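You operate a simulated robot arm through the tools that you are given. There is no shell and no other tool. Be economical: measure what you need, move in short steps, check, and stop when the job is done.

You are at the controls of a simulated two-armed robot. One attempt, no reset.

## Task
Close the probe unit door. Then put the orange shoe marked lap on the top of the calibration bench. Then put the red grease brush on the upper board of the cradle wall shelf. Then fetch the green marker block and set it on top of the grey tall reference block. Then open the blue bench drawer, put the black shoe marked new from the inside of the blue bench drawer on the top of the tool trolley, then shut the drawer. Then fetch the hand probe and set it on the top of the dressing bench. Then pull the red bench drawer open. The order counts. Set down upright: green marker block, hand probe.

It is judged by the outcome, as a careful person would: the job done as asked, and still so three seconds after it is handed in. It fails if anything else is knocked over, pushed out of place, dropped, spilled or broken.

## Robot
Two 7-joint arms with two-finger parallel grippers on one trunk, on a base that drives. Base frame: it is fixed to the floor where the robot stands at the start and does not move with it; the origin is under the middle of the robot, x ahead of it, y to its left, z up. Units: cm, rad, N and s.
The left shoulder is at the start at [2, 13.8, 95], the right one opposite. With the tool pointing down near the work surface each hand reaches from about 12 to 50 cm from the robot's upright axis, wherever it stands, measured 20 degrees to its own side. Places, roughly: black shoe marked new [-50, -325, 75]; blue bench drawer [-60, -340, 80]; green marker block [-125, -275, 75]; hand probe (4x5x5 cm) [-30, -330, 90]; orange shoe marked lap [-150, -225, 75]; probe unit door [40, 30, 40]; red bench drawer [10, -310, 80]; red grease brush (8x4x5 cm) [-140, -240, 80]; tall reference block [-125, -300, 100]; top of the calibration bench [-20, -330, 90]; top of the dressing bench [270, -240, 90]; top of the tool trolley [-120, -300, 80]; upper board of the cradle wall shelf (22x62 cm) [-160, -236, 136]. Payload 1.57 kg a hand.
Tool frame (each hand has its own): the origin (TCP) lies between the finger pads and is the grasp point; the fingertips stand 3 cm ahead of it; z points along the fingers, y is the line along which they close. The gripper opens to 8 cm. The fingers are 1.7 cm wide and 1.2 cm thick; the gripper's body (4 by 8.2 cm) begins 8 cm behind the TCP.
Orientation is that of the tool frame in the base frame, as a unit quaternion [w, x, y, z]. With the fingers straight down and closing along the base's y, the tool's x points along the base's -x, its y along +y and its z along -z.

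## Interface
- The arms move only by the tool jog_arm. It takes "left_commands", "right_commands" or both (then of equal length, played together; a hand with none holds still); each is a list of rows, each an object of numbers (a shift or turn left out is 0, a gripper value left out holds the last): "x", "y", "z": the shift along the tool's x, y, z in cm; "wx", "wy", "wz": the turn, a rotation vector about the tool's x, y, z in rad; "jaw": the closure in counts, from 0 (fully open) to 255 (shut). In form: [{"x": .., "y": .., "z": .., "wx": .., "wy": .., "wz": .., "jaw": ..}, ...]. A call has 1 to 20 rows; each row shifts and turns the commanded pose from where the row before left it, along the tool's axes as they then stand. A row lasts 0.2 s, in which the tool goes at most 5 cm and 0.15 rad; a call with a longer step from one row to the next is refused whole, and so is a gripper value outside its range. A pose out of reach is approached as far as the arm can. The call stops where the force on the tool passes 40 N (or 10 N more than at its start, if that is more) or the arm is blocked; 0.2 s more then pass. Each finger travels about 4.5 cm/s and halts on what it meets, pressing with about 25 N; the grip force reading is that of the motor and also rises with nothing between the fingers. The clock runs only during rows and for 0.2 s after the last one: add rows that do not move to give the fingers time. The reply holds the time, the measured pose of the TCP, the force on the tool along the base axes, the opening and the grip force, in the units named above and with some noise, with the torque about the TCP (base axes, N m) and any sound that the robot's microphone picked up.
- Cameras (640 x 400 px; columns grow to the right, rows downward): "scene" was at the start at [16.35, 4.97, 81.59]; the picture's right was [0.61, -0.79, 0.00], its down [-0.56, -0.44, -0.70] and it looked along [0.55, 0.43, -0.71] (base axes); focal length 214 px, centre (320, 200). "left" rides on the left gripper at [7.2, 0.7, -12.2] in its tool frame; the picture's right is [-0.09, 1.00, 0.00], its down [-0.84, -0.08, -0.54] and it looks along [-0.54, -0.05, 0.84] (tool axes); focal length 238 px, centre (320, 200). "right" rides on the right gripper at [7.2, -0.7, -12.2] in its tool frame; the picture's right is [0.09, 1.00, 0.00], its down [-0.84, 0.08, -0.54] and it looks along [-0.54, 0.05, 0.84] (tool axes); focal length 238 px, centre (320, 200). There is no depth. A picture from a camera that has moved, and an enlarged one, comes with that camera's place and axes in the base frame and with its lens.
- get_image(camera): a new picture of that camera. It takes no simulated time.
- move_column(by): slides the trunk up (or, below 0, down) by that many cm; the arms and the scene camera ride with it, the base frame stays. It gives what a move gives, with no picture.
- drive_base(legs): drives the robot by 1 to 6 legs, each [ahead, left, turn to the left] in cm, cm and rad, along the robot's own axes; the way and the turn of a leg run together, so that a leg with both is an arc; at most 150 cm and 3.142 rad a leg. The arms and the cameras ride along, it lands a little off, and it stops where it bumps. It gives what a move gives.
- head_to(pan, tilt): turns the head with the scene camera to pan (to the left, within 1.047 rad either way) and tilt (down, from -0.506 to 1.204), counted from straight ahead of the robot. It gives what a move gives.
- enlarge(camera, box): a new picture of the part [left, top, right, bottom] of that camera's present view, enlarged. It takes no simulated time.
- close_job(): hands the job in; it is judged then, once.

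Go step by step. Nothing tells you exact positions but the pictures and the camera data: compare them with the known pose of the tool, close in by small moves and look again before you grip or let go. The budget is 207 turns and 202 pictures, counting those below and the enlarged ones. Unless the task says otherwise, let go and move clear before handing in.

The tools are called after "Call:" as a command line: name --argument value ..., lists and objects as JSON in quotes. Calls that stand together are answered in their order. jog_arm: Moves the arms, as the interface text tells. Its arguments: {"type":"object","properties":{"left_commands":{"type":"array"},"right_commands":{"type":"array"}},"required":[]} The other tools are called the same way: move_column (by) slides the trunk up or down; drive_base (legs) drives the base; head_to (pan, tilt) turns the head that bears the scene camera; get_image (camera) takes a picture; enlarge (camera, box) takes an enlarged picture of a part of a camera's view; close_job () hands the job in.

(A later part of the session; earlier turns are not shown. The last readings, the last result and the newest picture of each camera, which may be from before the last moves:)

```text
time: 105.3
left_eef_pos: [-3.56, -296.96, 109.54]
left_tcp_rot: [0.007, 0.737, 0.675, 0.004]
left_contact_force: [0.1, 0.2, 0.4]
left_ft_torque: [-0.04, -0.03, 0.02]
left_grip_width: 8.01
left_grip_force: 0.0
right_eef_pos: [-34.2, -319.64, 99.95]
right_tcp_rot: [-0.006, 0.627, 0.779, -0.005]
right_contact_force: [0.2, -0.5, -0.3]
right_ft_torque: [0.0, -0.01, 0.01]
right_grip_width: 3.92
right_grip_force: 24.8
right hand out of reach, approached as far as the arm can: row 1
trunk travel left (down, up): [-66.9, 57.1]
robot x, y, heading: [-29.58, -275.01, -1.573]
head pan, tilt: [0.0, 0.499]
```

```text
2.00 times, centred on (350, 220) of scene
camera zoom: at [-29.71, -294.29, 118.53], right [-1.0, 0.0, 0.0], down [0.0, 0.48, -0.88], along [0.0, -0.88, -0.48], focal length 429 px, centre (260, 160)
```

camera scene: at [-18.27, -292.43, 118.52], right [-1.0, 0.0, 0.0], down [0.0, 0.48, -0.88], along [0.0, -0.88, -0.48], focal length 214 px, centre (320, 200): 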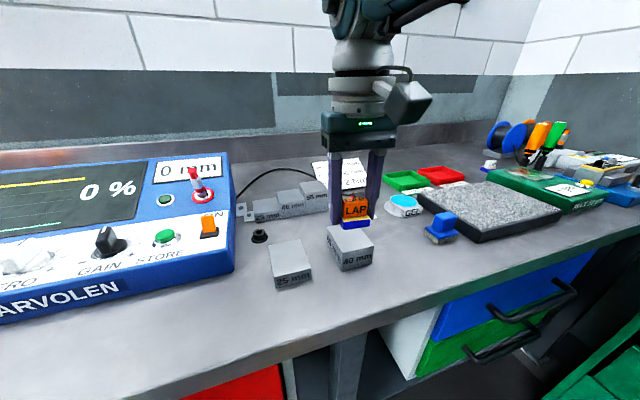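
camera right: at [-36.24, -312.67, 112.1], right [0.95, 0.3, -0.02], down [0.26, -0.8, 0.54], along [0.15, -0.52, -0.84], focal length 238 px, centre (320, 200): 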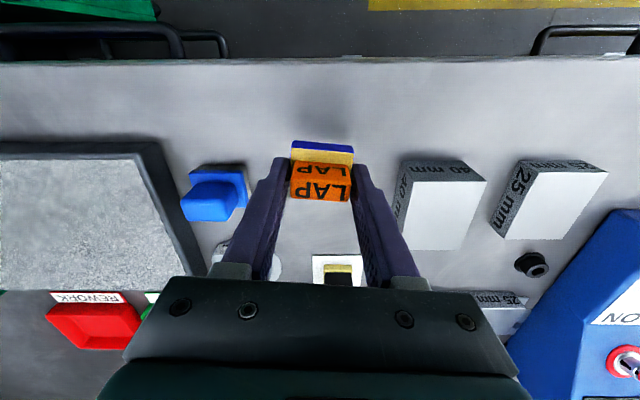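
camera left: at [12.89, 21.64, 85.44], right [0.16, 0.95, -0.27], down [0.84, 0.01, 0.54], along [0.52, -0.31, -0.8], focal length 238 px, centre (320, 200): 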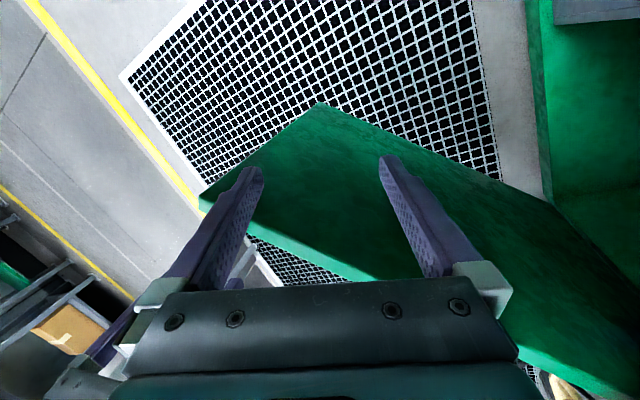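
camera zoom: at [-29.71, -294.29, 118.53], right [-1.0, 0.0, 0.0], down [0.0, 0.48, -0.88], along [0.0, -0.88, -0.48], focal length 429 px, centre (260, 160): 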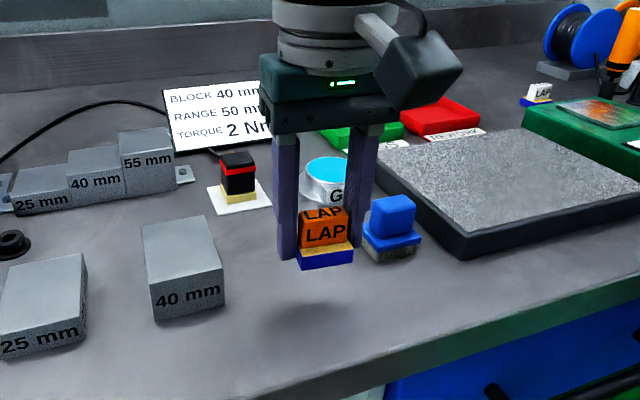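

The shadow shows clear bench below the shoe. I lower by trunk most of the way, then by fine steps.

Call:
move_column --by -4

Call:
enlarge --camera "scene" --box '[220, 120, 480, 320]'

Call:
get_image --camera "right"

```text
time: 106.1
left_eef_pos: [-3.59, -297.06, 105.51]
left_tcp_rot: [0.007, 0.737, 0.675, 0.003]
left_contact_force: [0.0, 0.8, -0.2]
left_ft_torque: [0.01, -0.03, 0.02]
left_grip_width: 7.99
left_grip_force: 0.0
right_eef_pos: [-34.18, -319.81, 96.06]
right_tcp_rot: [-0.005, 0.625, 0.78, -0.006]
right_contact_force: [-0.3, 0.2, -0.5]
right_ft_torque: [-0.02, -0.02, 0.0]
right_grip_width: 3.9
right_grip_force: 25.1
trunk travel left (down, up): [-62.9, 61.1]
robot x, y, heading: [-29.29, -275.32, -1.579]
head pan, tilt: [0.0, 0.499]
```

```text
2.00 times, centred on (350, 220) of scene
camera zoom: at [-29.71, -294.3, 114.52], right [-1.0, 0.0, 0.0], down [0.0, 0.48, -0.88], along [0.0, -0.88, -0.48], focal length 429 px, centre (260, 160)
```

zoom: 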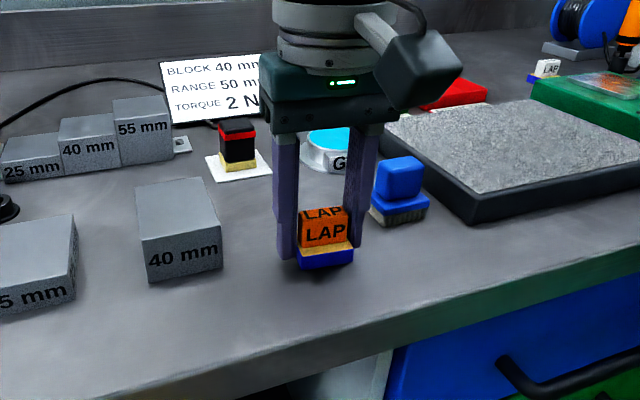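

```text
141 pictures are left
camera right: at [-36.23, -312.69, 108.13], right [0.95, 0.31, -0.02], down [0.26, -0.8, 0.54], along [0.15, -0.52, -0.84], focal length 238 px, centre (320, 200)
```

right: 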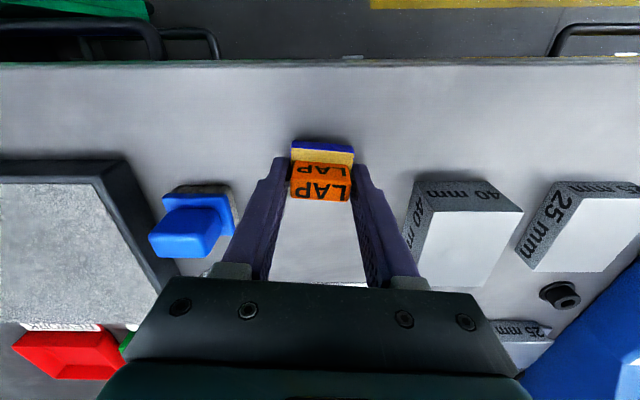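

Call:
move_column --by -0.7

Call:
move_column --by -0.5

Call:
enlarge --camera "scene" --box '[300, 160, 440, 280]'

```text
time: 106.7
left_eef_pos: [-3.63, -296.96, 104.94]
left_tcp_rot: [0.008, 0.738, 0.675, 0.004]
left_contact_force: [-0.8, 0.5, 0.2]
left_ft_torque: [0.0, 0.03, -0.03]
left_grip_width: 8.01
left_grip_force: 0.1
right_eef_pos: [-34.08, -319.77, 95.34]
right_tcp_rot: [-0.005, 0.625, 0.78, -0.006]
right_contact_force: [0.5, -0.3, -0.5]
right_ft_torque: [-0.02, 0.0, 0.0]
right_grip_width: 3.91
right_grip_force: 24.8
trunk travel left (down, up): [-62.2, 61.8]
robot x, y, heading: [-29.51, -275.1, -1.569]
head pan, tilt: [0.0, 0.499]
```

```text
time: 107.4
left_eef_pos: [-3.66, -296.97, 104.4]
left_tcp_rot: [0.007, 0.738, 0.675, 0.003]
left_contact_force: [-0.5, 0.1, 0.9]
left_ft_torque: [-0.01, 0.0, 0.01]
left_grip_width: 8.03
left_grip_force: 0.1
right_eef_pos: [-34.12, -319.64, 95.07]
right_tcp_rot: [-0.005, 0.627, 0.779, -0.005]
right_contact_force: [-2.6, 1.7, 6.3]
right_ft_torque: [0.04, -0.12, 0.07]
right_grip_width: 3.9
right_grip_force: 24.8
trunk travel left (down, up): [-61.8, 62.2]
robot x, y, heading: [-29.68, -274.89, -1.576]
head pan, tilt: [0.0, 0.499]
stopped: the force on the tool passed its limit at 42 N (the readings are from after the stop); the commanded pose is now the measured one
```

```text
3.33 times, centred on (370, 220) of scene
camera zoom: at [-29.76, -294.28, 113.37], right [-1.0, 0.0, 0.0], down [0.0, 0.48, -0.88], along [0.0, -0.88, -0.48], focal length 715 px, centre (153, 133)
```

zoom: 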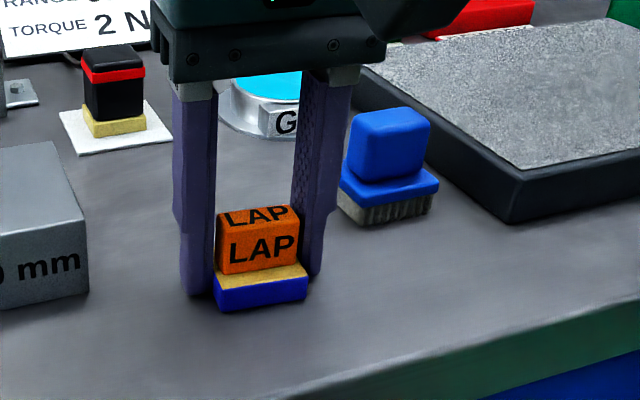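

It stands on the bench. I open slightly and lift away.

Call:
jog_arm --right_commands '[{"jaw": 90}, {}, {}, {}]'

Call:
move_column --by 8

Call:
enlarge --camera "scene" --box '[220, 120, 480, 320]'

```text
time: 108.4
left_eef_pos: [-3.7, -297.06, 104.53]
left_tcp_rot: [0.007, 0.737, 0.676, 0.002]
left_contact_force: [1.3, 0.0, -0.2]
left_ft_torque: [0.02, 0.01, -0.03]
left_grip_width: 7.98
left_grip_force: 0.1
right_eef_pos: [-34.17, -319.81, 95.12]
right_tcp_rot: [-0.005, 0.625, 0.78, -0.005]
right_contact_force: [-4.8, -1.6, 5.7]
right_ft_torque: [-0.06, -0.05, -0.06]
right_grip_width: 4.73
right_grip_force: 0.1
trunk travel left (down, up): [-61.8, 62.2]
robot x, y, heading: [-29.82, -274.98, -1.576]
head pan, tilt: [0.0, 0.499]
```

```text
time: 109.5
left_eef_pos: [-3.59, -297.05, 112.5]
left_tcp_rot: [0.009, 0.737, 0.675, 0.003]
left_contact_force: [0.5, 0.4, -0.3]
left_ft_torque: [0.02, -0.04, 0.01]
left_grip_width: 8.0
left_grip_force: 0.1
right_eef_pos: [-34.03, -319.66, 102.95]
right_tcp_rot: [-0.005, 0.625, 0.781, -0.005]
right_contact_force: [0.5, 0.2, 1.1]
right_ft_torque: [0.0, -0.02, -0.02]
right_grip_width: 5.17
right_grip_force: 0.0
trunk travel left (down, up): [-69.8, 54.2]
robot x, y, heading: [-29.86, -274.9, -1.566]
head pan, tilt: [0.0, 0.499]
```

```text
2.00 times, centred on (350, 220) of scene
camera zoom: at [-29.73, -294.27, 121.4], right [-1.0, 0.0, 0.0], down [0.0, 0.48, -0.88], along [0.0, -0.88, -0.48], focal length 429 px, centre (260, 160)
```

zoom: 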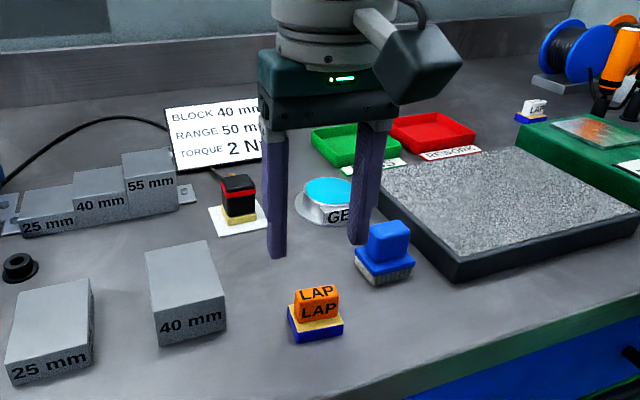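

The orange shoe is placed. Now the brush: I back out, turn to the cart, and turn the left hand about 72° to grip across the brush's short side.

Call:
drive_base --legs '[[-42, 0, 0], [0, 0, -1.545], [45, 0, 0]]'

Call:
jog_arm --left_commands '[{"wz": 0.14}, {"wz": 0.14}, {"wz": 0.14}, {"wz": 0.14}, {"wz": 0.14}, {"wz": 0.14}, {"wz": 0.14}, {"wz": 0.14}, {"wz": 0.145}, {}]' --right_commands '[{"x": 4}, {"x": 4}, {"x": 4}, {}, {}, {}, {}, {}, {}, {}]'

Call:
head_to --pan 0.0 --tilt 0.75

Call:
get_image --camera "scene"

```text
time: 118.2
left_eef_pos: [-95.96, -260.45, 112.4]
left_tcp_rot: [0.009, 0.999, -0.033, -0.002]
left_contact_force: [-0.1, 0.9, 0.4]
left_ft_torque: [0.02, 0.02, 0.05]
left_grip_width: 8.02
left_grip_force: 0.1
right_eef_pos: [-119.21, -230.49, 103.0]
right_tcp_rot: [-0.007, 0.993, 0.12, 0.001]
right_contact_force: [-0.8, 0.7, -0.5]
right_ft_torque: [0.01, -0.01, -0.01]
right_grip_width: 5.16
right_grip_force: 0.1
trunk travel left (down, up): [-69.8, 54.2]
robot x, y, heading: [-74.65, -234.13, -3.125]
head pan, tilt: [0.0, 0.499]
```

```text
time: 120.4
left_eef_pos: [-95.89, -260.46, 112.49]
left_tcp_rot: [0.008, 0.786, -0.618, 0.002]
left_contact_force: [0.0, -0.8, 0.3]
left_ft_torque: [0.02, 0.03, -0.01]
left_grip_width: 8.0
left_grip_force: 0.1
right_eef_pos: [-107.48, -227.63, 103.08]
right_tcp_rot: [-0.007, 0.993, 0.12, 0.001]
right_contact_force: [-0.2, 0.6, 0.4]
right_ft_torque: [-0.01, 0.01, 0.01]
right_grip_width: 5.16
right_grip_force: 0.0
trunk travel left (down, up): [-69.8, 54.2]
robot x, y, heading: [-74.47, -233.61, -3.124]
head pan, tilt: [0.0, 0.499]
```

```text
time: 121.2
left_eef_pos: [-95.95, -260.43, 112.4]
left_tcp_rot: [0.007, 0.787, -0.617, 0.002]
left_contact_force: [0.4, 0.8, 0.5]
left_ft_torque: [0.02, -0.02, -0.01]
left_grip_width: 7.99
left_grip_force: 0.0
right_eef_pos: [-107.62, -227.59, 103.24]
right_tcp_rot: [-0.007, 0.993, 0.119, 0.001]
right_contact_force: [0.1, 0.0, -0.3]
right_ft_torque: [0.02, 0.01, 0.03]
right_grip_width: 5.18
right_grip_force: 0.1
trunk travel left (down, up): [-69.8, 54.2]
robot x, y, heading: [-74.65, -233.8, -3.125]
head pan, tilt: [0.0, 0.75]
```

```text
138 pictures are left
camera scene: at [-92.89, -234.3, 119.21], right [-0.02, 1.0, 0.0], down [0.68, 0.01, -0.73], along [-0.73, -0.01, -0.68], focal length 214 px, centre (320, 200)
```

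scene: 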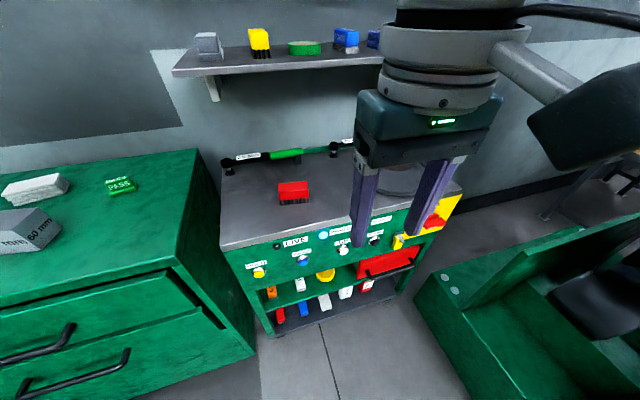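

Brush centre is about (-135, -242). I tuck the right hand away, drive up, and bring the left hand over the brush.

Call:
jog_arm --right_commands '[{"x": 3, "y": -3}, {"x": 3, "y": -3}, {"x": 3, "y": -3}, {"z": -5}, {"z": -5}, {"z": -3}]'

Call:
drive_base --legs '[[18, 0, 0]]'

Call:
move_column --by -15

Call:
jog_arm --left_commands '[{"x": -4, "y": 2.6}, {"x": -4, "y": 2.6}, {"x": -4, "y": 2.6}, {"x": -4, "y": 2.6}, {"x": -4, "y": 2.6}, {"x": -3.2, "y": 2.9}, {}]'

Call:
get_image --camera "scene"

Call:
get_image --camera "left"

```text
time: 122.6
left_eef_pos: [-95.87, -260.58, 112.41]
left_tcp_rot: [0.007, 0.787, -0.617, 0.002]
left_contact_force: [-0.1, 0.4, 0.4]
left_ft_torque: [-0.01, -0.01, -0.01]
left_grip_width: 8.0
left_grip_force: 0.0
right_eef_pos: [-100.58, -216.7, 115.49]
right_tcp_rot: [-0.01, 0.992, 0.122, 0.013]
right_contact_force: [0.0, 0.7, -0.4]
right_ft_torque: [0.01, 0.0, 0.02]
right_grip_width: 5.16
right_grip_force: 0.0
trunk travel left (down, up): [-69.8, 54.2]
robot x, y, heading: [-74.59, -234.24, -3.126]
head pan, tilt: [0.0, 0.75]
```

```text
time: 124.1
left_eef_pos: [-113.66, -260.84, 112.37]
left_tcp_rot: [0.007, 0.786, -0.618, 0.001]
left_contact_force: [-0.3, 0.3, 0.9]
left_ft_torque: [-0.02, -0.04, 0.01]
left_grip_width: 7.99
left_grip_force: 0.0
right_eef_pos: [-118.35, -217.1, 115.61]
right_tcp_rot: [-0.011, 0.992, 0.121, 0.015]
right_contact_force: [0.3, -0.3, -0.3]
right_ft_torque: [0.01, 0.02, 0.0]
right_grip_width: 5.19
right_grip_force: 0.1
trunk travel left (down, up): [-69.8, 54.2]
robot x, y, heading: [-92.52, -234.43, -3.125]
head pan, tilt: [0.0, 0.75]
```

```text
time: 125.8
left_eef_pos: [-113.76, -260.73, 97.43]
left_tcp_rot: [0.007, 0.786, -0.618, 0.003]
left_contact_force: [-0.4, -0.3, 0.6]
left_ft_torque: [-0.06, -0.01, -0.01]
left_grip_width: 8.0
left_grip_force: 0.1
right_eef_pos: [-118.4, -217.12, 100.39]
right_tcp_rot: [-0.011, 0.992, 0.121, 0.016]
right_contact_force: [0.3, 0.9, -0.9]
right_ft_torque: [-0.02, 0.01, -0.03]
right_grip_width: 5.2
right_grip_force: 0.1
trunk travel left (down, up): [-54.8, 69.2]
robot x, y, heading: [-92.53, -234.38, -3.125]
head pan, tilt: [0.0, 0.75]
```

```text
time: 127.4
left_eef_pos: [-134.64, -242.02, 97.23]
left_tcp_rot: [0.009, 0.785, -0.619, 0.002]
left_contact_force: [-0.3, -0.8, 0.9]
left_ft_torque: [-0.01, -0.05, -0.02]
left_grip_width: 8.01
left_grip_force: 0.0
right_eef_pos: [-118.36, -216.96, 100.43]
right_tcp_rot: [-0.01, 0.993, 0.12, 0.015]
right_contact_force: [-0.6, 0.8, 0.1]
right_ft_torque: [-0.01, -0.03, -0.01]
right_grip_width: 5.19
right_grip_force: 0.1
trunk travel left (down, up): [-54.8, 69.2]
robot x, y, heading: [-92.59, -233.97, -3.13]
head pan, tilt: [0.0, 0.75]
```

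```text
137 pictures are left
camera scene: at [-110.74, -234.62, 104.2], right [-0.02, 1.0, 0.0], down [0.68, 0.01, -0.73], along [-0.73, -0.01, -0.68], focal length 214 px, centre (320, 200)
```

scene: 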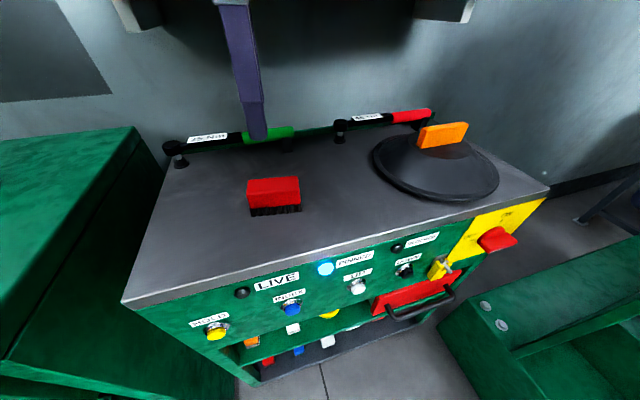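

```text
136 pictures are left
camera left: at [-133.63, -249.04, 109.59], right [-0.99, -0.14, 0.01], down [-0.12, 0.84, 0.53], along [-0.08, 0.52, -0.85], focal length 238 px, centre (320, 200)
```

left: 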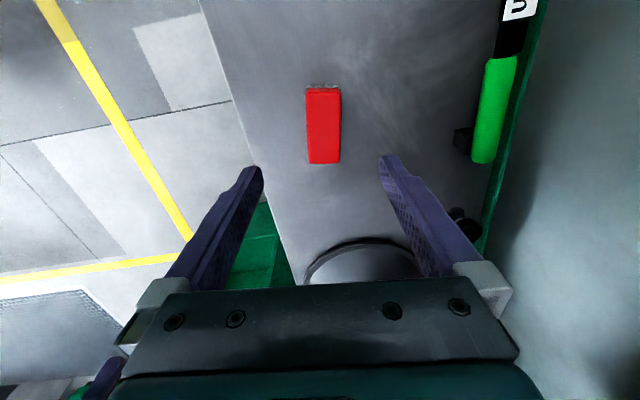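

The brush lies square between the fingers. I correct slightly and descend to just above, then check.

Call:
jog_arm --left_commands '[{"x": 0.7, "y": 0.3}, {"z": 4}, {"z": 4}, {}]'

Call:
get_image --camera "left"

Call:
get_image --camera "scene"

```text
time: 128.4
left_eef_pos: [-134.73, -242.94, 89.36]
left_tcp_rot: [0.007, 0.787, -0.617, 0.002]
left_contact_force: [0.1, 0.0, 0.5]
left_ft_torque: [0.01, -0.01, 0.0]
left_grip_width: 8.0
left_grip_force: 0.1
right_eef_pos: [-118.37, -217.06, 100.45]
right_tcp_rot: [-0.011, 0.992, 0.121, 0.015]
right_contact_force: [-0.3, -0.8, 1.3]
right_ft_torque: [-0.01, 0.0, 0.01]
right_grip_width: 5.17
right_grip_force: 0.1
trunk travel left (down, up): [-54.8, 69.2]
robot x, y, heading: [-92.65, -234.23, -3.122]
head pan, tilt: [0.0, 0.75]
```

```text
135 pictures are left
camera left: at [-133.75, -249.98, 101.53], right [-0.99, -0.15, 0.01], down [-0.12, 0.84, 0.53], along [-0.08, 0.52, -0.85], focal length 238 px, centre (320, 200)
```

left: 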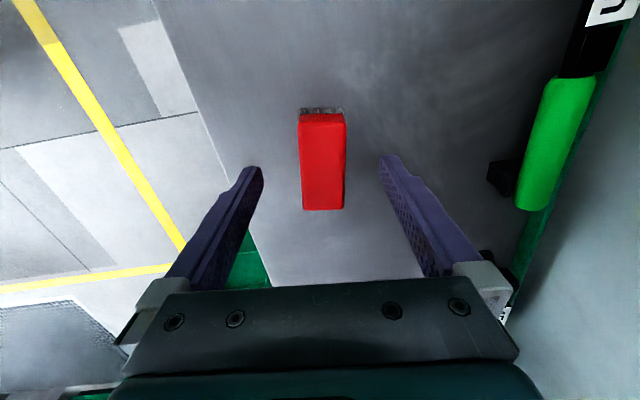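

```text
134 pictures are left
camera scene: at [-110.75, -234.61, 104.2], right [-0.02, 1.0, 0.0], down [0.68, 0.01, -0.73], along [-0.73, -0.01, -0.68], focal length 214 px, centre (320, 200)
```

scene: 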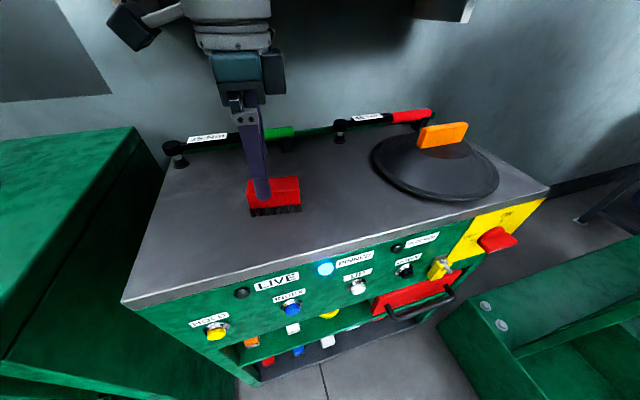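

Well centred. I descend and close on it.

Call:
jog_arm --left_commands '[{"z": 3, "y": 0.2}, {"z": 2.6}, {}, {"jaw": 255}, {}, {}, {}, {}]'

Call:
get_image --camera "left"

Call:
enlarge --camera "scene" --box '[180, 80, 400, 260]'

```text
time: 130.2
left_eef_pos: [-135.0, -243.1, 83.59]
left_tcp_rot: [0.008, 0.786, -0.618, 0.003]
left_contact_force: [0.3, 0.6, -0.5]
left_ft_torque: [-0.03, -0.02, -0.03]
left_grip_width: 3.93
left_grip_force: 25.4
right_eef_pos: [-118.43, -217.11, 100.37]
right_tcp_rot: [-0.011, 0.992, 0.121, 0.015]
right_contact_force: [0.0, 0.5, 0.9]
right_ft_torque: [0.01, -0.01, 0.0]
right_grip_width: 5.18
right_grip_force: 0.1
trunk travel left (down, up): [-54.8, 69.2]
robot x, y, heading: [-92.08, -234.19, -3.12]
head pan, tilt: [0.0, 0.75]
```

```text
133 pictures are left
camera left: at [-133.94, -250.1, 95.92], right [-0.99, -0.15, 0.01], down [-0.12, 0.84, 0.53], along [-0.08, 0.52, -0.85], focal length 238 px, centre (320, 200)
```

left: 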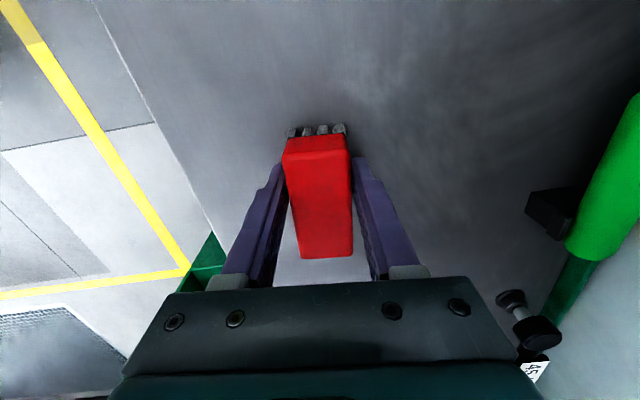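

```text
2.22 times, centred on (290, 170) of scene
camera zoom: at [-110.74, -234.61, 104.2], right [-0.02, 1.0, 0.0], down [0.68, 0.01, -0.73], along [-0.73, -0.01, -0.68], focal length 477 px, centre (387, 267)
```

zoom: 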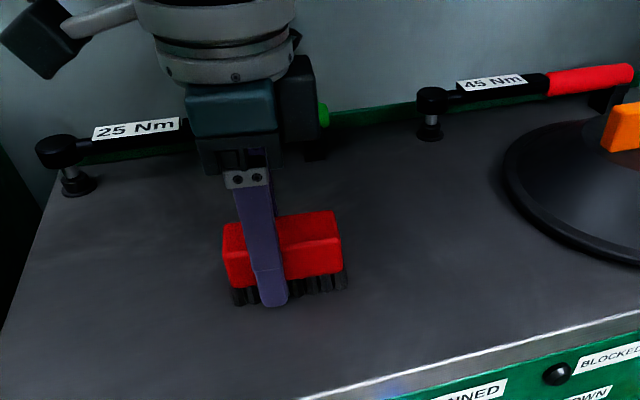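

Brush gripped (3.9 cm). I lift it, back out from under the shelf, then raise to look at the upper board.

Call:
move_column --by 6

Call:
drive_base --legs '[[-33, 0, 0]]'

Call:
move_column --by 58

Call:
head_to --pan 0.0 --tilt 0.6

Call:
get_image --camera "scene"

Call:
get_image --camera "left"

```text
time: 131.2
left_eef_pos: [-134.99, -243.09, 89.54]
left_tcp_rot: [0.007, 0.786, -0.618, 0.003]
left_contact_force: [0.4, -0.3, -0.8]
left_ft_torque: [-0.01, 0.01, 0.04]
left_grip_width: 3.94
left_grip_force: 24.9
right_eef_pos: [-118.26, -217.06, 106.56]
right_tcp_rot: [-0.012, 0.992, 0.121, 0.015]
right_contact_force: [-0.2, 0.9, -0.9]
right_ft_torque: [0.0, -0.03, -0.03]
right_grip_width: 5.17
right_grip_force: 0.2
trunk travel left (down, up): [-60.8, 63.2]
robot x, y, heading: [-92.36, -234.27, -3.126]
head pan, tilt: [0.0, 0.75]
```

```text
time: 133.4
left_eef_pos: [-102.14, -242.54, 89.56]
left_tcp_rot: [0.007, 0.786, -0.618, 0.002]
left_contact_force: [0.0, 0.4, -0.9]
left_ft_torque: [-0.02, 0.01, -0.01]
left_grip_width: 3.92
left_grip_force: 24.8
right_eef_pos: [-85.36, -216.5, 106.45]
right_tcp_rot: [-0.011, 0.993, 0.12, 0.015]
right_contact_force: [0.3, 0.2, -0.4]
right_ft_torque: [-0.01, -0.01, 0.01]
right_grip_width: 5.15
right_grip_force: 0.1
trunk travel left (down, up): [-60.8, 63.2]
robot x, y, heading: [-59.78, -233.41, -3.123]
head pan, tilt: [0.0, 0.75]
```

```text
refused: 58 is not a number from -40 to 40
```

```text
time: 134.1
left_eef_pos: [-102.19, -242.38, 89.54]
left_tcp_rot: [0.008, 0.786, -0.618, 0.003]
left_contact_force: [-0.2, -0.5, -0.9]
left_ft_torque: [0.0, 0.02, 0.02]
left_grip_width: 3.95
left_grip_force: 24.8
right_eef_pos: [-85.33, -216.38, 106.46]
right_tcp_rot: [-0.011, 0.993, 0.12, 0.015]
right_contact_force: [0.4, 0.2, 0.2]
right_ft_torque: [0.0, -0.02, 0.0]
right_grip_width: 5.18
right_grip_force: 0.0
trunk travel left (down, up): [-60.8, 63.2]
robot x, y, heading: [-59.42, -233.44, -3.125]
head pan, tilt: [0.0, 0.6]
```

```text
131 pictures are left
camera scene: at [-78.41, -234.02, 111.48], right [-0.02, 1.0, 0.0], down [0.57, 0.01, -0.82], along [-0.82, -0.01, -0.57], focal length 214 px, centre (320, 200)
```

scene: 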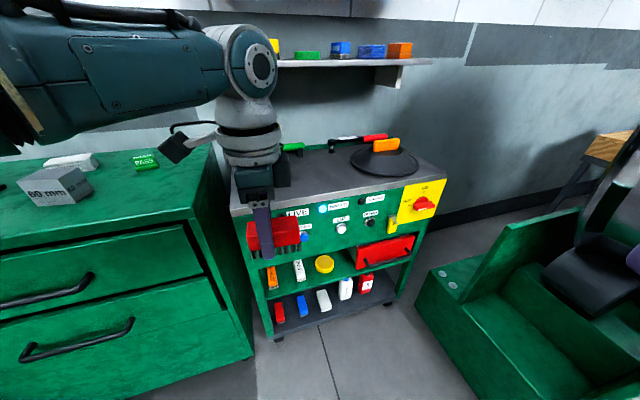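

```text
130 pictures are left
camera left: at [-101.08, -249.48, 101.92], right [-0.99, -0.15, 0.01], down [-0.12, 0.84, 0.53], along [-0.08, 0.52, -0.85], focal length 238 px, centre (320, 200)
```

left: 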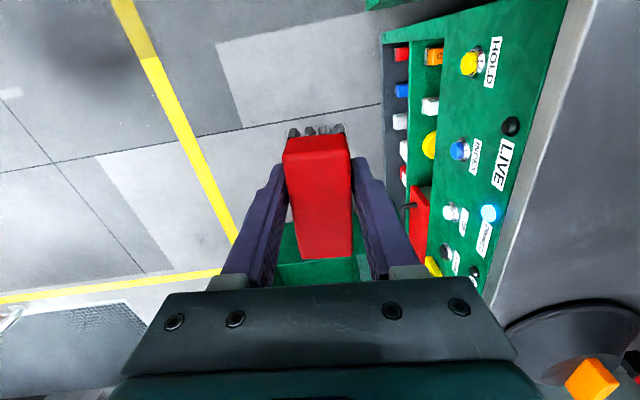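

Call:
move_column --by 40

Call:
move_column --by 18

Call:
get_image --camera "scene"

```text
time: 137.9
left_eef_pos: [-102.16, -242.52, 129.7]
left_tcp_rot: [0.007, 0.787, -0.617, 0.003]
left_contact_force: [0.3, 0.0, -0.5]
left_ft_torque: [-0.01, -0.02, 0.0]
left_grip_width: 3.93
left_grip_force: 25.0
right_eef_pos: [-85.36, -216.4, 146.43]
right_tcp_rot: [-0.011, 0.993, 0.12, 0.015]
right_contact_force: [0.3, -0.1, 0.0]
right_ft_torque: [-0.02, -0.03, 0.01]
right_grip_width: 5.19
right_grip_force: 0.1
trunk travel left (down, up): [-100.8, 23.2]
robot x, y, heading: [-59.54, -233.88, -3.129]
head pan, tilt: [0.0, 0.6]
```

```text
time: 139.9
left_eef_pos: [-102.01, -242.45, 147.55]
left_tcp_rot: [0.007, 0.786, -0.618, 0.002]
left_contact_force: [0.2, 0.7, -0.6]
left_ft_torque: [0.02, -0.01, -0.02]
left_grip_width: 3.91
left_grip_force: 24.3
right_eef_pos: [-85.44, -216.41, 164.41]
right_tcp_rot: [-0.012, 0.993, 0.12, 0.015]
right_contact_force: [0.3, -0.2, 0.7]
right_ft_torque: [0.01, -0.02, -0.02]
right_grip_width: 5.18
right_grip_force: 0.0
trunk travel left (down, up): [-118.8, 5.2]
robot x, y, heading: [-59.82, -233.73, -3.126]
head pan, tilt: [0.0, 0.6]
```

```text
129 pictures are left
camera scene: at [-78.41, -234.02, 169.49], right [-0.02, 1.0, 0.0], down [0.56, 0.01, -0.83], along [-0.82, -0.01, -0.56], focal length 214 px, centre (320, 200)
```

scene: 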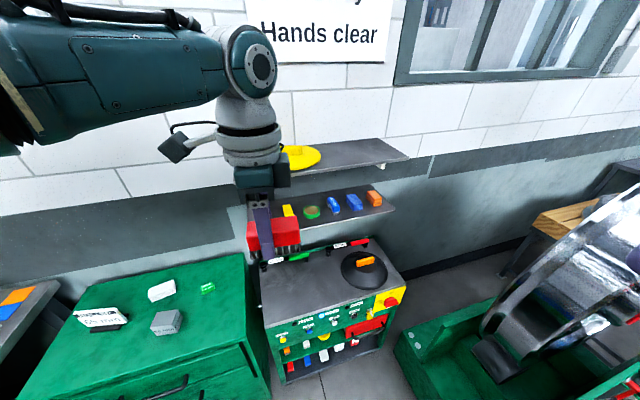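

The upper board has free room right of the yellow hat, but it is too deep for a straight-down tool. So I will set the brush back on the cart turned 90°, and re-grip it with the tool tilted forward for more reach.

Call:
jog_arm --left_commands '[{"wz": -0.14}, {"wz": -0.14}, {"wz": -0.14}, {"wz": -0.14}, {"wz": -0.14}, {"wz": -0.14}, {"wz": -0.14}, {"wz": -0.14}, {"wz": -0.14}, {"wz": -0.06}, {}]'

Call:
move_column --by -40

Call:
move_column --by -17

Call:
drive_base --legs '[[32.5, 0, 0]]'

Call:
get_image --camera "scene"

```text
time: 142.3
left_eef_pos: [-102.18, -242.37, 147.67]
left_tcp_rot: [0.007, 1.0, -0.005, -0.003]
left_contact_force: [0.3, 0.2, -0.6]
left_ft_torque: [0.02, -0.02, 0.02]
left_grip_width: 3.91
left_grip_force: 24.8
right_eef_pos: [-85.45, -216.45, 164.33]
right_tcp_rot: [-0.011, 0.993, 0.12, 0.015]
right_contact_force: [-0.1, -0.3, 0.3]
right_ft_torque: [0.0, 0.0, 0.0]
right_grip_width: 5.19
right_grip_force: 0.1
trunk travel left (down, up): [-118.8, 5.2]
robot x, y, heading: [-59.32, -233.73, -3.123]
head pan, tilt: [0.0, 0.6]
```

```text
time: 146.2
left_eef_pos: [-102.08, -242.56, 107.63]
left_tcp_rot: [0.007, 1.0, -0.006, -0.003]
left_contact_force: [0.1, 0.2, -1.3]
left_ft_torque: [-0.03, -0.02, 0.01]
left_grip_width: 3.95
left_grip_force: 24.7
right_eef_pos: [-85.45, -216.37, 124.48]
right_tcp_rot: [-0.011, 0.993, 0.121, 0.015]
right_contact_force: [0.1, 0.0, 0.5]
right_ft_torque: [-0.03, -0.04, -0.02]
right_grip_width: 5.17
right_grip_force: 0.1
trunk travel left (down, up): [-78.8, 45.2]
robot x, y, heading: [-59.37, -233.74, -3.124]
head pan, tilt: [0.0, 0.6]
```

```text
time: 148.1
left_eef_pos: [-102.19, -242.44, 90.63]
left_tcp_rot: [0.007, 1.0, -0.006, -0.002]
left_contact_force: [0.1, 0.5, -0.4]
left_ft_torque: [0.0, -0.01, -0.05]
left_grip_width: 3.94
left_grip_force: 24.8
right_eef_pos: [-85.38, -216.46, 107.44]
right_tcp_rot: [-0.012, 0.993, 0.121, 0.015]
right_contact_force: [0.4, -0.2, -0.4]
right_ft_torque: [-0.04, -0.01, -0.01]
right_grip_width: 5.17
right_grip_force: 0.1
trunk travel left (down, up): [-61.8, 62.2]
robot x, y, heading: [-59.42, -233.51, -3.12]
head pan, tilt: [0.0, 0.6]
```

```text
time: 150.3
left_eef_pos: [-134.51, -243.17, 90.67]
left_tcp_rot: [0.008, 1.0, -0.004, -0.003]
left_contact_force: [0.6, 0.7, -1.2]
left_ft_torque: [0.02, -0.04, -0.03]
left_grip_width: 3.92
left_grip_force: 24.5
right_eef_pos: [-117.89, -217.1, 107.51]
right_tcp_rot: [-0.012, 0.992, 0.122, 0.016]
right_contact_force: [0.7, 0.5, -0.2]
right_ft_torque: [0.03, -0.02, 0.0]
right_grip_width: 5.18
right_grip_force: 0.1
trunk travel left (down, up): [-61.8, 62.2]
robot x, y, heading: [-92.02, -234.09, -3.121]
head pan, tilt: [0.0, 0.6]
```

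```text
128 pictures are left
camera scene: at [-110.82, -234.68, 112.49], right [-0.02, 1.0, 0.0], down [0.56, 0.01, -0.83], along [-0.82, -0.02, -0.56], focal length 214 px, centre (320, 200)
```

scene: 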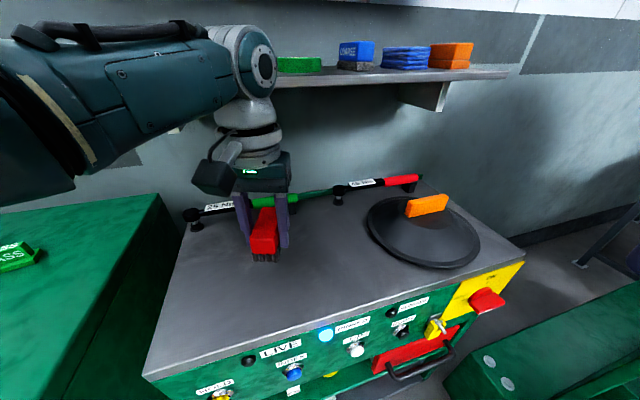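

The brush now points front to back. I lower it onto the cart and release.

Call:
jog_arm --left_commands '[{"z": 3}, {"z": 2.5}, {"z": 0.8}, {"z": 0.4}, {"z": 0.3}, {}]'

Call:
jog_arm --left_commands '[{"jaw": 60}, {}, {}, {}, {"z": -3}, {"z": -3}, {"z": -2}]'

Call:
get_image --camera "left"

Call:
get_image --camera "scene"

```text
time: 151.7
left_eef_pos: [-134.09, -243.47, 83.78]
left_tcp_rot: [0.008, 1.0, -0.006, -0.003]
left_contact_force: [0.1, 1.1, -0.4]
left_ft_torque: [0.02, -0.04, -0.01]
left_grip_width: 3.93
left_grip_force: 24.4
left hand out of reach, approached as far as the arm can: row 4
right_eef_pos: [-117.88, -217.08, 107.49]
right_tcp_rot: [-0.012, 0.992, 0.123, 0.014]
right_contact_force: [0.0, 0.0, 1.3]
right_ft_torque: [-0.01, -0.02, 0.0]
right_grip_width: 5.16
right_grip_force: 0.2
trunk travel left (down, up): [-61.8, 62.2]
robot x, y, heading: [-91.92, -234.21, -3.116]
head pan, tilt: [0.0, 0.6]
```

```text
time: 153.3
left_eef_pos: [-134.25, -243.3, 91.73]
left_tcp_rot: [0.008, 1.0, -0.004, -0.003]
left_contact_force: [-0.3, 0.3, 0.6]
left_ft_torque: [0.0, 0.0, -0.01]
left_grip_width: 6.09
left_grip_force: 0.0
right_eef_pos: [-117.87, -217.08, 107.54]
right_tcp_rot: [-0.011, 0.992, 0.122, 0.016]
right_contact_force: [-0.1, 0.3, 0.0]
right_ft_torque: [0.01, -0.02, 0.02]
right_grip_width: 5.18
right_grip_force: 0.0
trunk travel left (down, up): [-61.8, 62.2]
robot x, y, heading: [-91.9, -234.3, -3.121]
head pan, tilt: [0.0, 0.6]
```

```text
127 pictures are left
camera left: at [-127.06, -243.95, 103.91], right [-0.1, -0.99, 0.02], down [-0.83, 0.09, 0.54], along [-0.54, 0.04, -0.84], focal length 238 px, centre (320, 200)
```

left: 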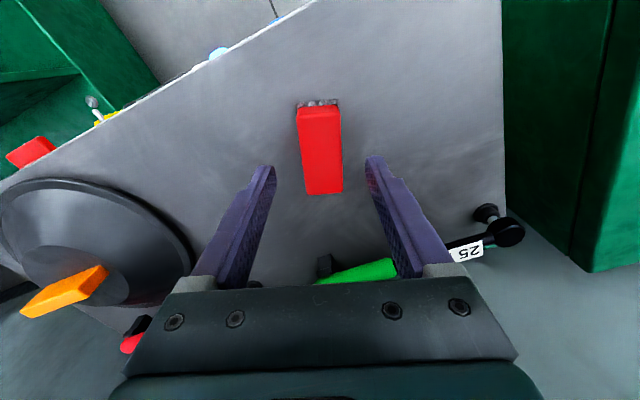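

```text
126 pictures are left
camera scene: at [-110.82, -234.69, 112.49], right [-0.02, 1.0, 0.0], down [0.56, 0.01, -0.83], along [-0.82, -0.02, -0.56], focal length 214 px, centre (320, 200)
```

scene: 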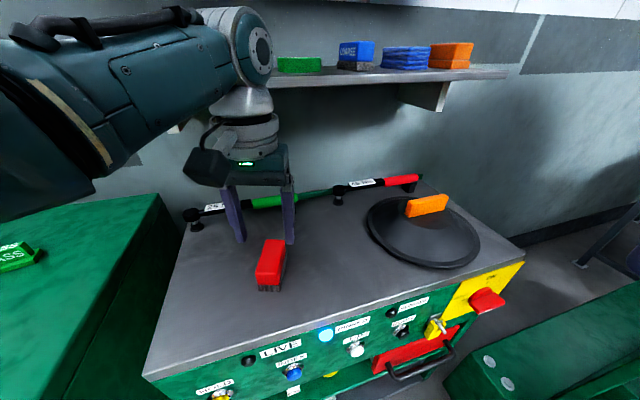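

The brush is reset, pointing front to back. I tilt the tool forward 0.7 rad and go down to re-grip.

Call:
jog_arm --left_commands '[{"wy": -0.14}, {"wy": -0.14}, {"wy": -0.14}, {"wy": -0.14}, {"wy": -0.14}, {"y": 0.2, "z": 1.6, "x": 1.3}, {"z": 1.6, "x": 1.3}, {}]'

Call:
get_image --camera "left"

Call:
get_image --camera "scene"

```text
time: 155.1
left_eef_pos: [-134.32, -243.68, 87.57]
left_tcp_rot: [0.005, 0.939, -0.006, -0.345]
left_contact_force: [-0.1, 0.3, -0.9]
left_ft_torque: [0.01, -0.02, 0.03]
left_grip_width: 6.12
left_grip_force: 0.0
right_eef_pos: [-117.83, -217.05, 107.48]
right_tcp_rot: [-0.012, 0.992, 0.122, 0.016]
right_contact_force: [-0.4, -0.8, -0.1]
right_ft_torque: [0.01, -0.02, 0.0]
right_grip_width: 5.16
right_grip_force: 0.0
trunk travel left (down, up): [-61.8, 62.2]
robot x, y, heading: [-92.16, -234.68, -3.123]
head pan, tilt: [0.0, 0.6]
```

```text
125 pictures are left
camera left: at [-121.03, -244.39, 92.21], right [-0.08, -0.99, 0.07], down [-0.28, 0.09, 0.95], along [-0.96, 0.05, -0.29], focal length 238 px, centre (320, 200)
```

left: 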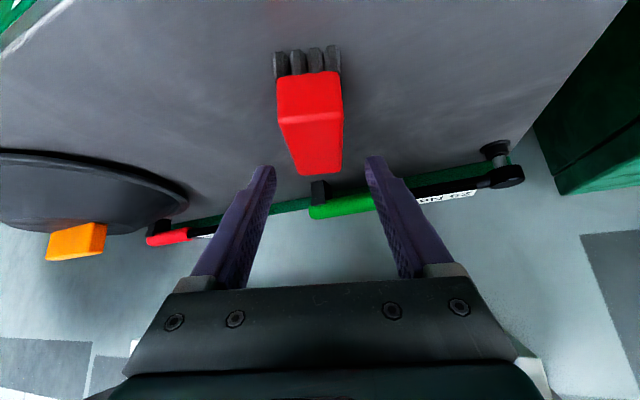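

```text
124 pictures are left
camera scene: at [-110.82, -234.69, 112.49], right [-0.02, 1.0, 0.0], down [0.56, 0.01, -0.83], along [-0.82, -0.02, -0.56], focal length 214 px, centre (320, 200)
```

scene: 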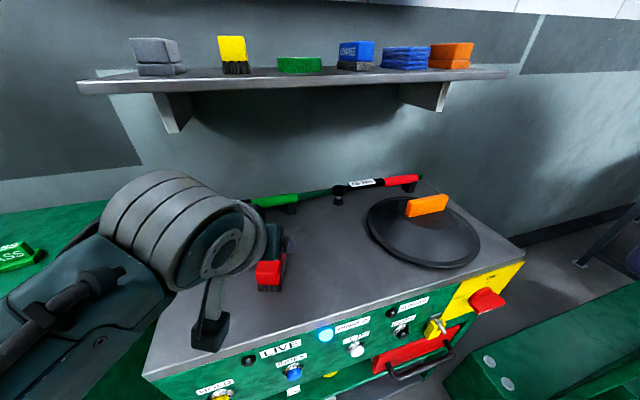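

Aligned. I go down the last 4 cm and close.

Call:
jog_arm --left_commands '[{"z": 1.6, "x": 1.3}, {"z": 1.4, "x": 1.2}, {}, {"jaw": 255}, {}, {}, {}, {}]'

Call:
get_image --camera "left"

```text
time: 156.9
left_eef_pos: [-134.34, -243.56, 83.59]
left_tcp_rot: [0.005, 0.938, -0.007, -0.346]
left_contact_force: [-0.7, -0.5, 0.7]
left_ft_torque: [-0.02, 0.01, 0.0]
left_grip_width: 3.89
left_grip_force: 24.8
right_eef_pos: [-117.93, -217.19, 107.39]
right_tcp_rot: [-0.011, 0.992, 0.122, 0.015]
right_contact_force: [1.5, -0.4, 0.3]
right_ft_torque: [-0.01, 0.0, 0.01]
right_grip_width: 5.19
right_grip_force: 0.2
trunk travel left (down, up): [-61.8, 62.2]
robot x, y, heading: [-92.21, -234.29, -3.123]
head pan, tilt: [0.0, 0.6]
```

```text
123 pictures are left
camera left: at [-121.08, -244.4, 88.33], right [-0.08, -0.99, 0.07], down [-0.29, 0.09, 0.95], along [-0.96, 0.05, -0.29], focal length 238 px, centre (320, 200)
```

left: 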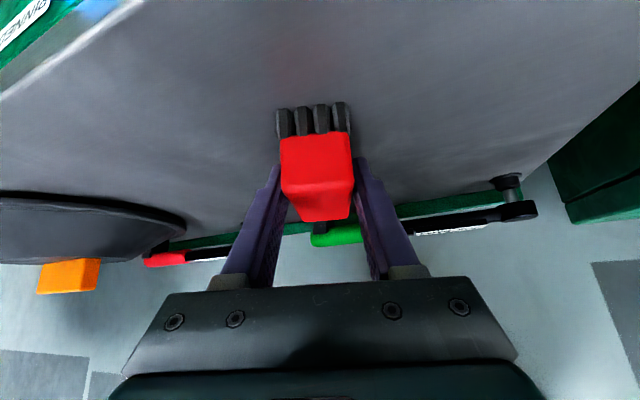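

Gripped with the tilt. I lift, back out, raise high, and view the upper board.

Call:
move_column --by 6

Call:
drive_base --legs '[[-28, 0, 0]]'

Call:
move_column --by 40

Call:
move_column --by 15

Call:
get_image --camera "scene"

Call:
get_image --camera "left"

```text
time: 157.9
left_eef_pos: [-134.45, -243.58, 89.65]
left_tcp_rot: [0.005, 0.938, -0.007, -0.346]
left_contact_force: [-0.4, -1.1, -1.5]
left_ft_torque: [-0.02, -0.01, 0.03]
left_grip_width: 3.89
left_grip_force: 25.1
right_eef_pos: [-117.9, -217.17, 113.45]
right_tcp_rot: [-0.011, 0.992, 0.121, 0.016]
right_contact_force: [-0.2, 0.1, -1.9]
right_ft_torque: [-0.02, 0.02, 0.0]
right_grip_width: 5.18
right_grip_force: 0.1
trunk travel left (down, up): [-67.8, 56.2]
robot x, y, heading: [-92.06, -234.43, -3.12]
head pan, tilt: [0.0, 0.6]
```

```text
time: 159.8
left_eef_pos: [-106.55, -242.93, 89.75]
left_tcp_rot: [0.005, 0.939, -0.007, -0.345]
left_contact_force: [0.1, 0.0, -1.4]
left_ft_torque: [0.02, -0.02, 0.04]
left_grip_width: 3.9
left_grip_force: 24.9
right_eef_pos: [-90.05, -216.4, 113.35]
right_tcp_rot: [-0.012, 0.992, 0.122, 0.016]
right_contact_force: [-0.5, 0.5, 0.1]
right_ft_torque: [-0.02, 0.02, 0.03]
right_grip_width: 5.16
right_grip_force: 0.0
trunk travel left (down, up): [-67.8, 56.2]
robot x, y, heading: [-64.15, -233.73, -3.121]
head pan, tilt: [0.0, 0.6]
```

```text
time: 163.6
left_eef_pos: [-106.62, -242.97, 129.69]
left_tcp_rot: [0.005, 0.939, -0.007, -0.345]
left_contact_force: [-0.3, -0.3, -0.3]
left_ft_torque: [-0.01, 0.02, 0.02]
left_grip_width: 3.9
left_grip_force: 25.5
right_eef_pos: [-90.03, -216.58, 153.42]
right_tcp_rot: [-0.013, 0.992, 0.122, 0.015]
right_contact_force: [-0.1, -0.7, -0.2]
right_ft_torque: [0.02, 0.0, -0.04]
right_grip_width: 5.17
right_grip_force: 0.1
trunk travel left (down, up): [-107.8, 16.2]
robot x, y, heading: [-63.78, -233.91, -3.12]
head pan, tilt: [0.0, 0.6]
```

```text
time: 165.4
left_eef_pos: [-106.52, -243.06, 144.81]
left_tcp_rot: [0.004, 0.938, -0.007, -0.346]
left_contact_force: [-0.4, 0.6, -0.6]
left_ft_torque: [0.02, 0.0, 0.01]
left_grip_width: 3.93
left_grip_force: 24.9
right_eef_pos: [-90.04, -216.41, 168.48]
right_tcp_rot: [-0.012, 0.992, 0.122, 0.016]
right_contact_force: [-0.6, -0.5, 0.1]
right_ft_torque: [0.0, -0.01, 0.01]
right_grip_width: 5.2
right_grip_force: 0.1
trunk travel left (down, up): [-122.8, 1.2]
robot x, y, heading: [-64.15, -233.58, -3.127]
head pan, tilt: [0.0, 0.6]
```

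```text
122 pictures are left
camera scene: at [-82.99, -234.12, 173.49], right [-0.02, 1.0, 0.0], down [0.56, 0.01, -0.83], along [-0.82, -0.02, -0.56], focal length 214 px, centre (320, 200)
```

scene: 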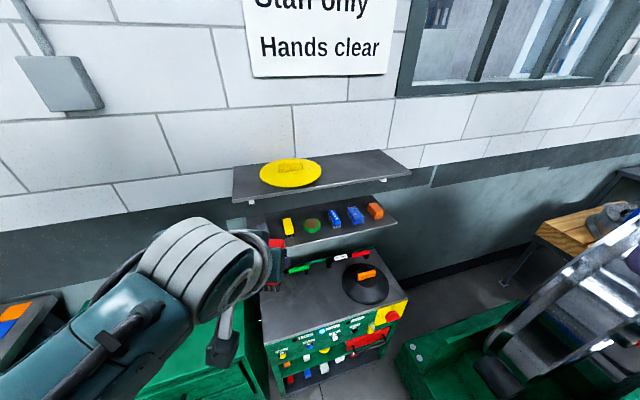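

```text
121 pictures are left
camera left: at [-93.26, -243.83, 149.33], right [-0.08, -0.99, 0.07], down [-0.28, 0.09, 0.95], along [-0.96, 0.05, -0.29], focal length 238 px, centre (320, 200)
```

left: 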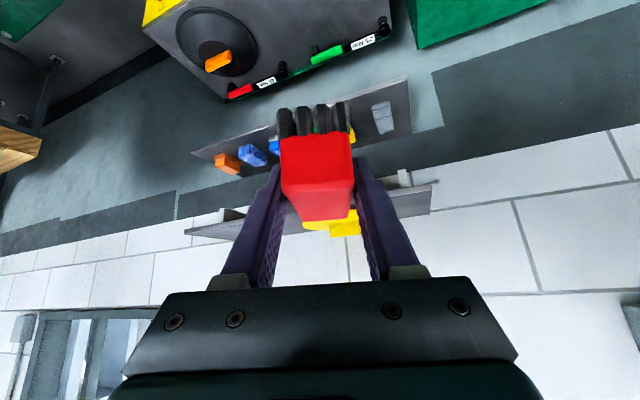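

The upper board's top is at z≈137, with its front edge from (-134, -261) to (-154, -202), and the hat around y=-246. I aim for (-152, -225), so I raise the hand a bit and drive in front of it.

Call:
jog_arm --left_commands '[{"z": -2.5, "x": -2}, {"z": -1.5, "x": -1.2}, {}]'

Call:
drive_base --legs '[[0, -10, 0], [29, 0, 0]]'

Call:
get_image --camera "scene"

Call:
get_image --camera "left"

```text
time: 166.2
left_eef_pos: [-106.36, -242.91, 149.84]
left_tcp_rot: [0.006, 0.938, -0.006, -0.345]
left_contact_force: [0.8, 0.5, -1.8]
left_ft_torque: [0.01, 0.0, 0.01]
left_grip_width: 3.92
left_grip_force: 25.0
right_eef_pos: [-90.05, -216.66, 168.42]
right_tcp_rot: [-0.012, 0.992, 0.122, 0.015]
right_contact_force: [-0.1, -0.5, 0.5]
right_ft_torque: [0.0, -0.01, 0.02]
right_grip_width: 5.18
right_grip_force: 0.1
trunk travel left (down, up): [-122.8, 1.2]
robot x, y, heading: [-64.12, -233.89, -3.12]
head pan, tilt: [0.0, 0.6]
```

```text
time: 168.9
left_eef_pos: [-135.51, -233.68, 149.8]
left_tcp_rot: [0.005, 0.938, -0.006, -0.345]
left_contact_force: [-0.2, 0.1, -0.9]
left_ft_torque: [0.0, -0.04, -0.01]
left_grip_width: 3.9
left_grip_force: 25.1
right_eef_pos: [-119.09, -207.23, 168.53]
right_tcp_rot: [-0.011, 0.992, 0.122, 0.015]
right_contact_force: [-0.2, 1.5, 0.5]
right_ft_torque: [-0.01, 0.02, -0.02]
right_grip_width: 5.16
right_grip_force: 0.0
trunk travel left (down, up): [-122.8, 1.2]
robot x, y, heading: [-93.75, -224.86, -3.12]
head pan, tilt: [0.0, 0.6]
```

```text
120 pictures are left
camera scene: at [-112.06, -224.85, 173.49], right [-0.02, 1.0, 0.0], down [0.56, 0.01, -0.83], along [-0.82, -0.02, -0.56], focal length 214 px, centre (320, 200)
```

scene: 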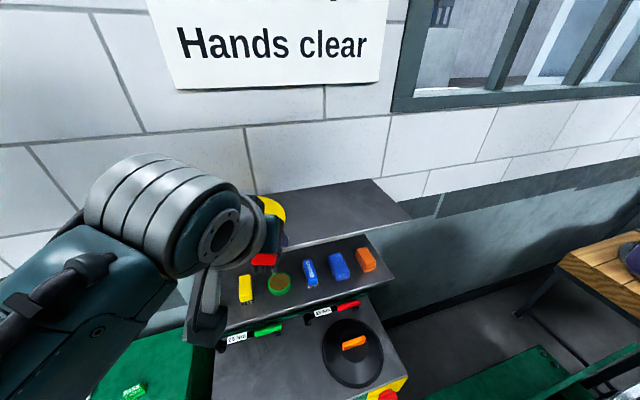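

```text
119 pictures are left
camera left: at [-122.15, -234.48, 154.39], right [-0.08, -0.99, 0.07], down [-0.29, 0.09, 0.95], along [-0.96, 0.05, -0.29], focal length 238 px, centre (320, 200)
```

left: 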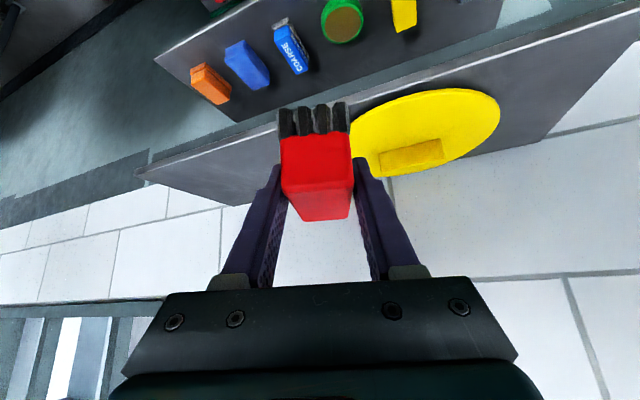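

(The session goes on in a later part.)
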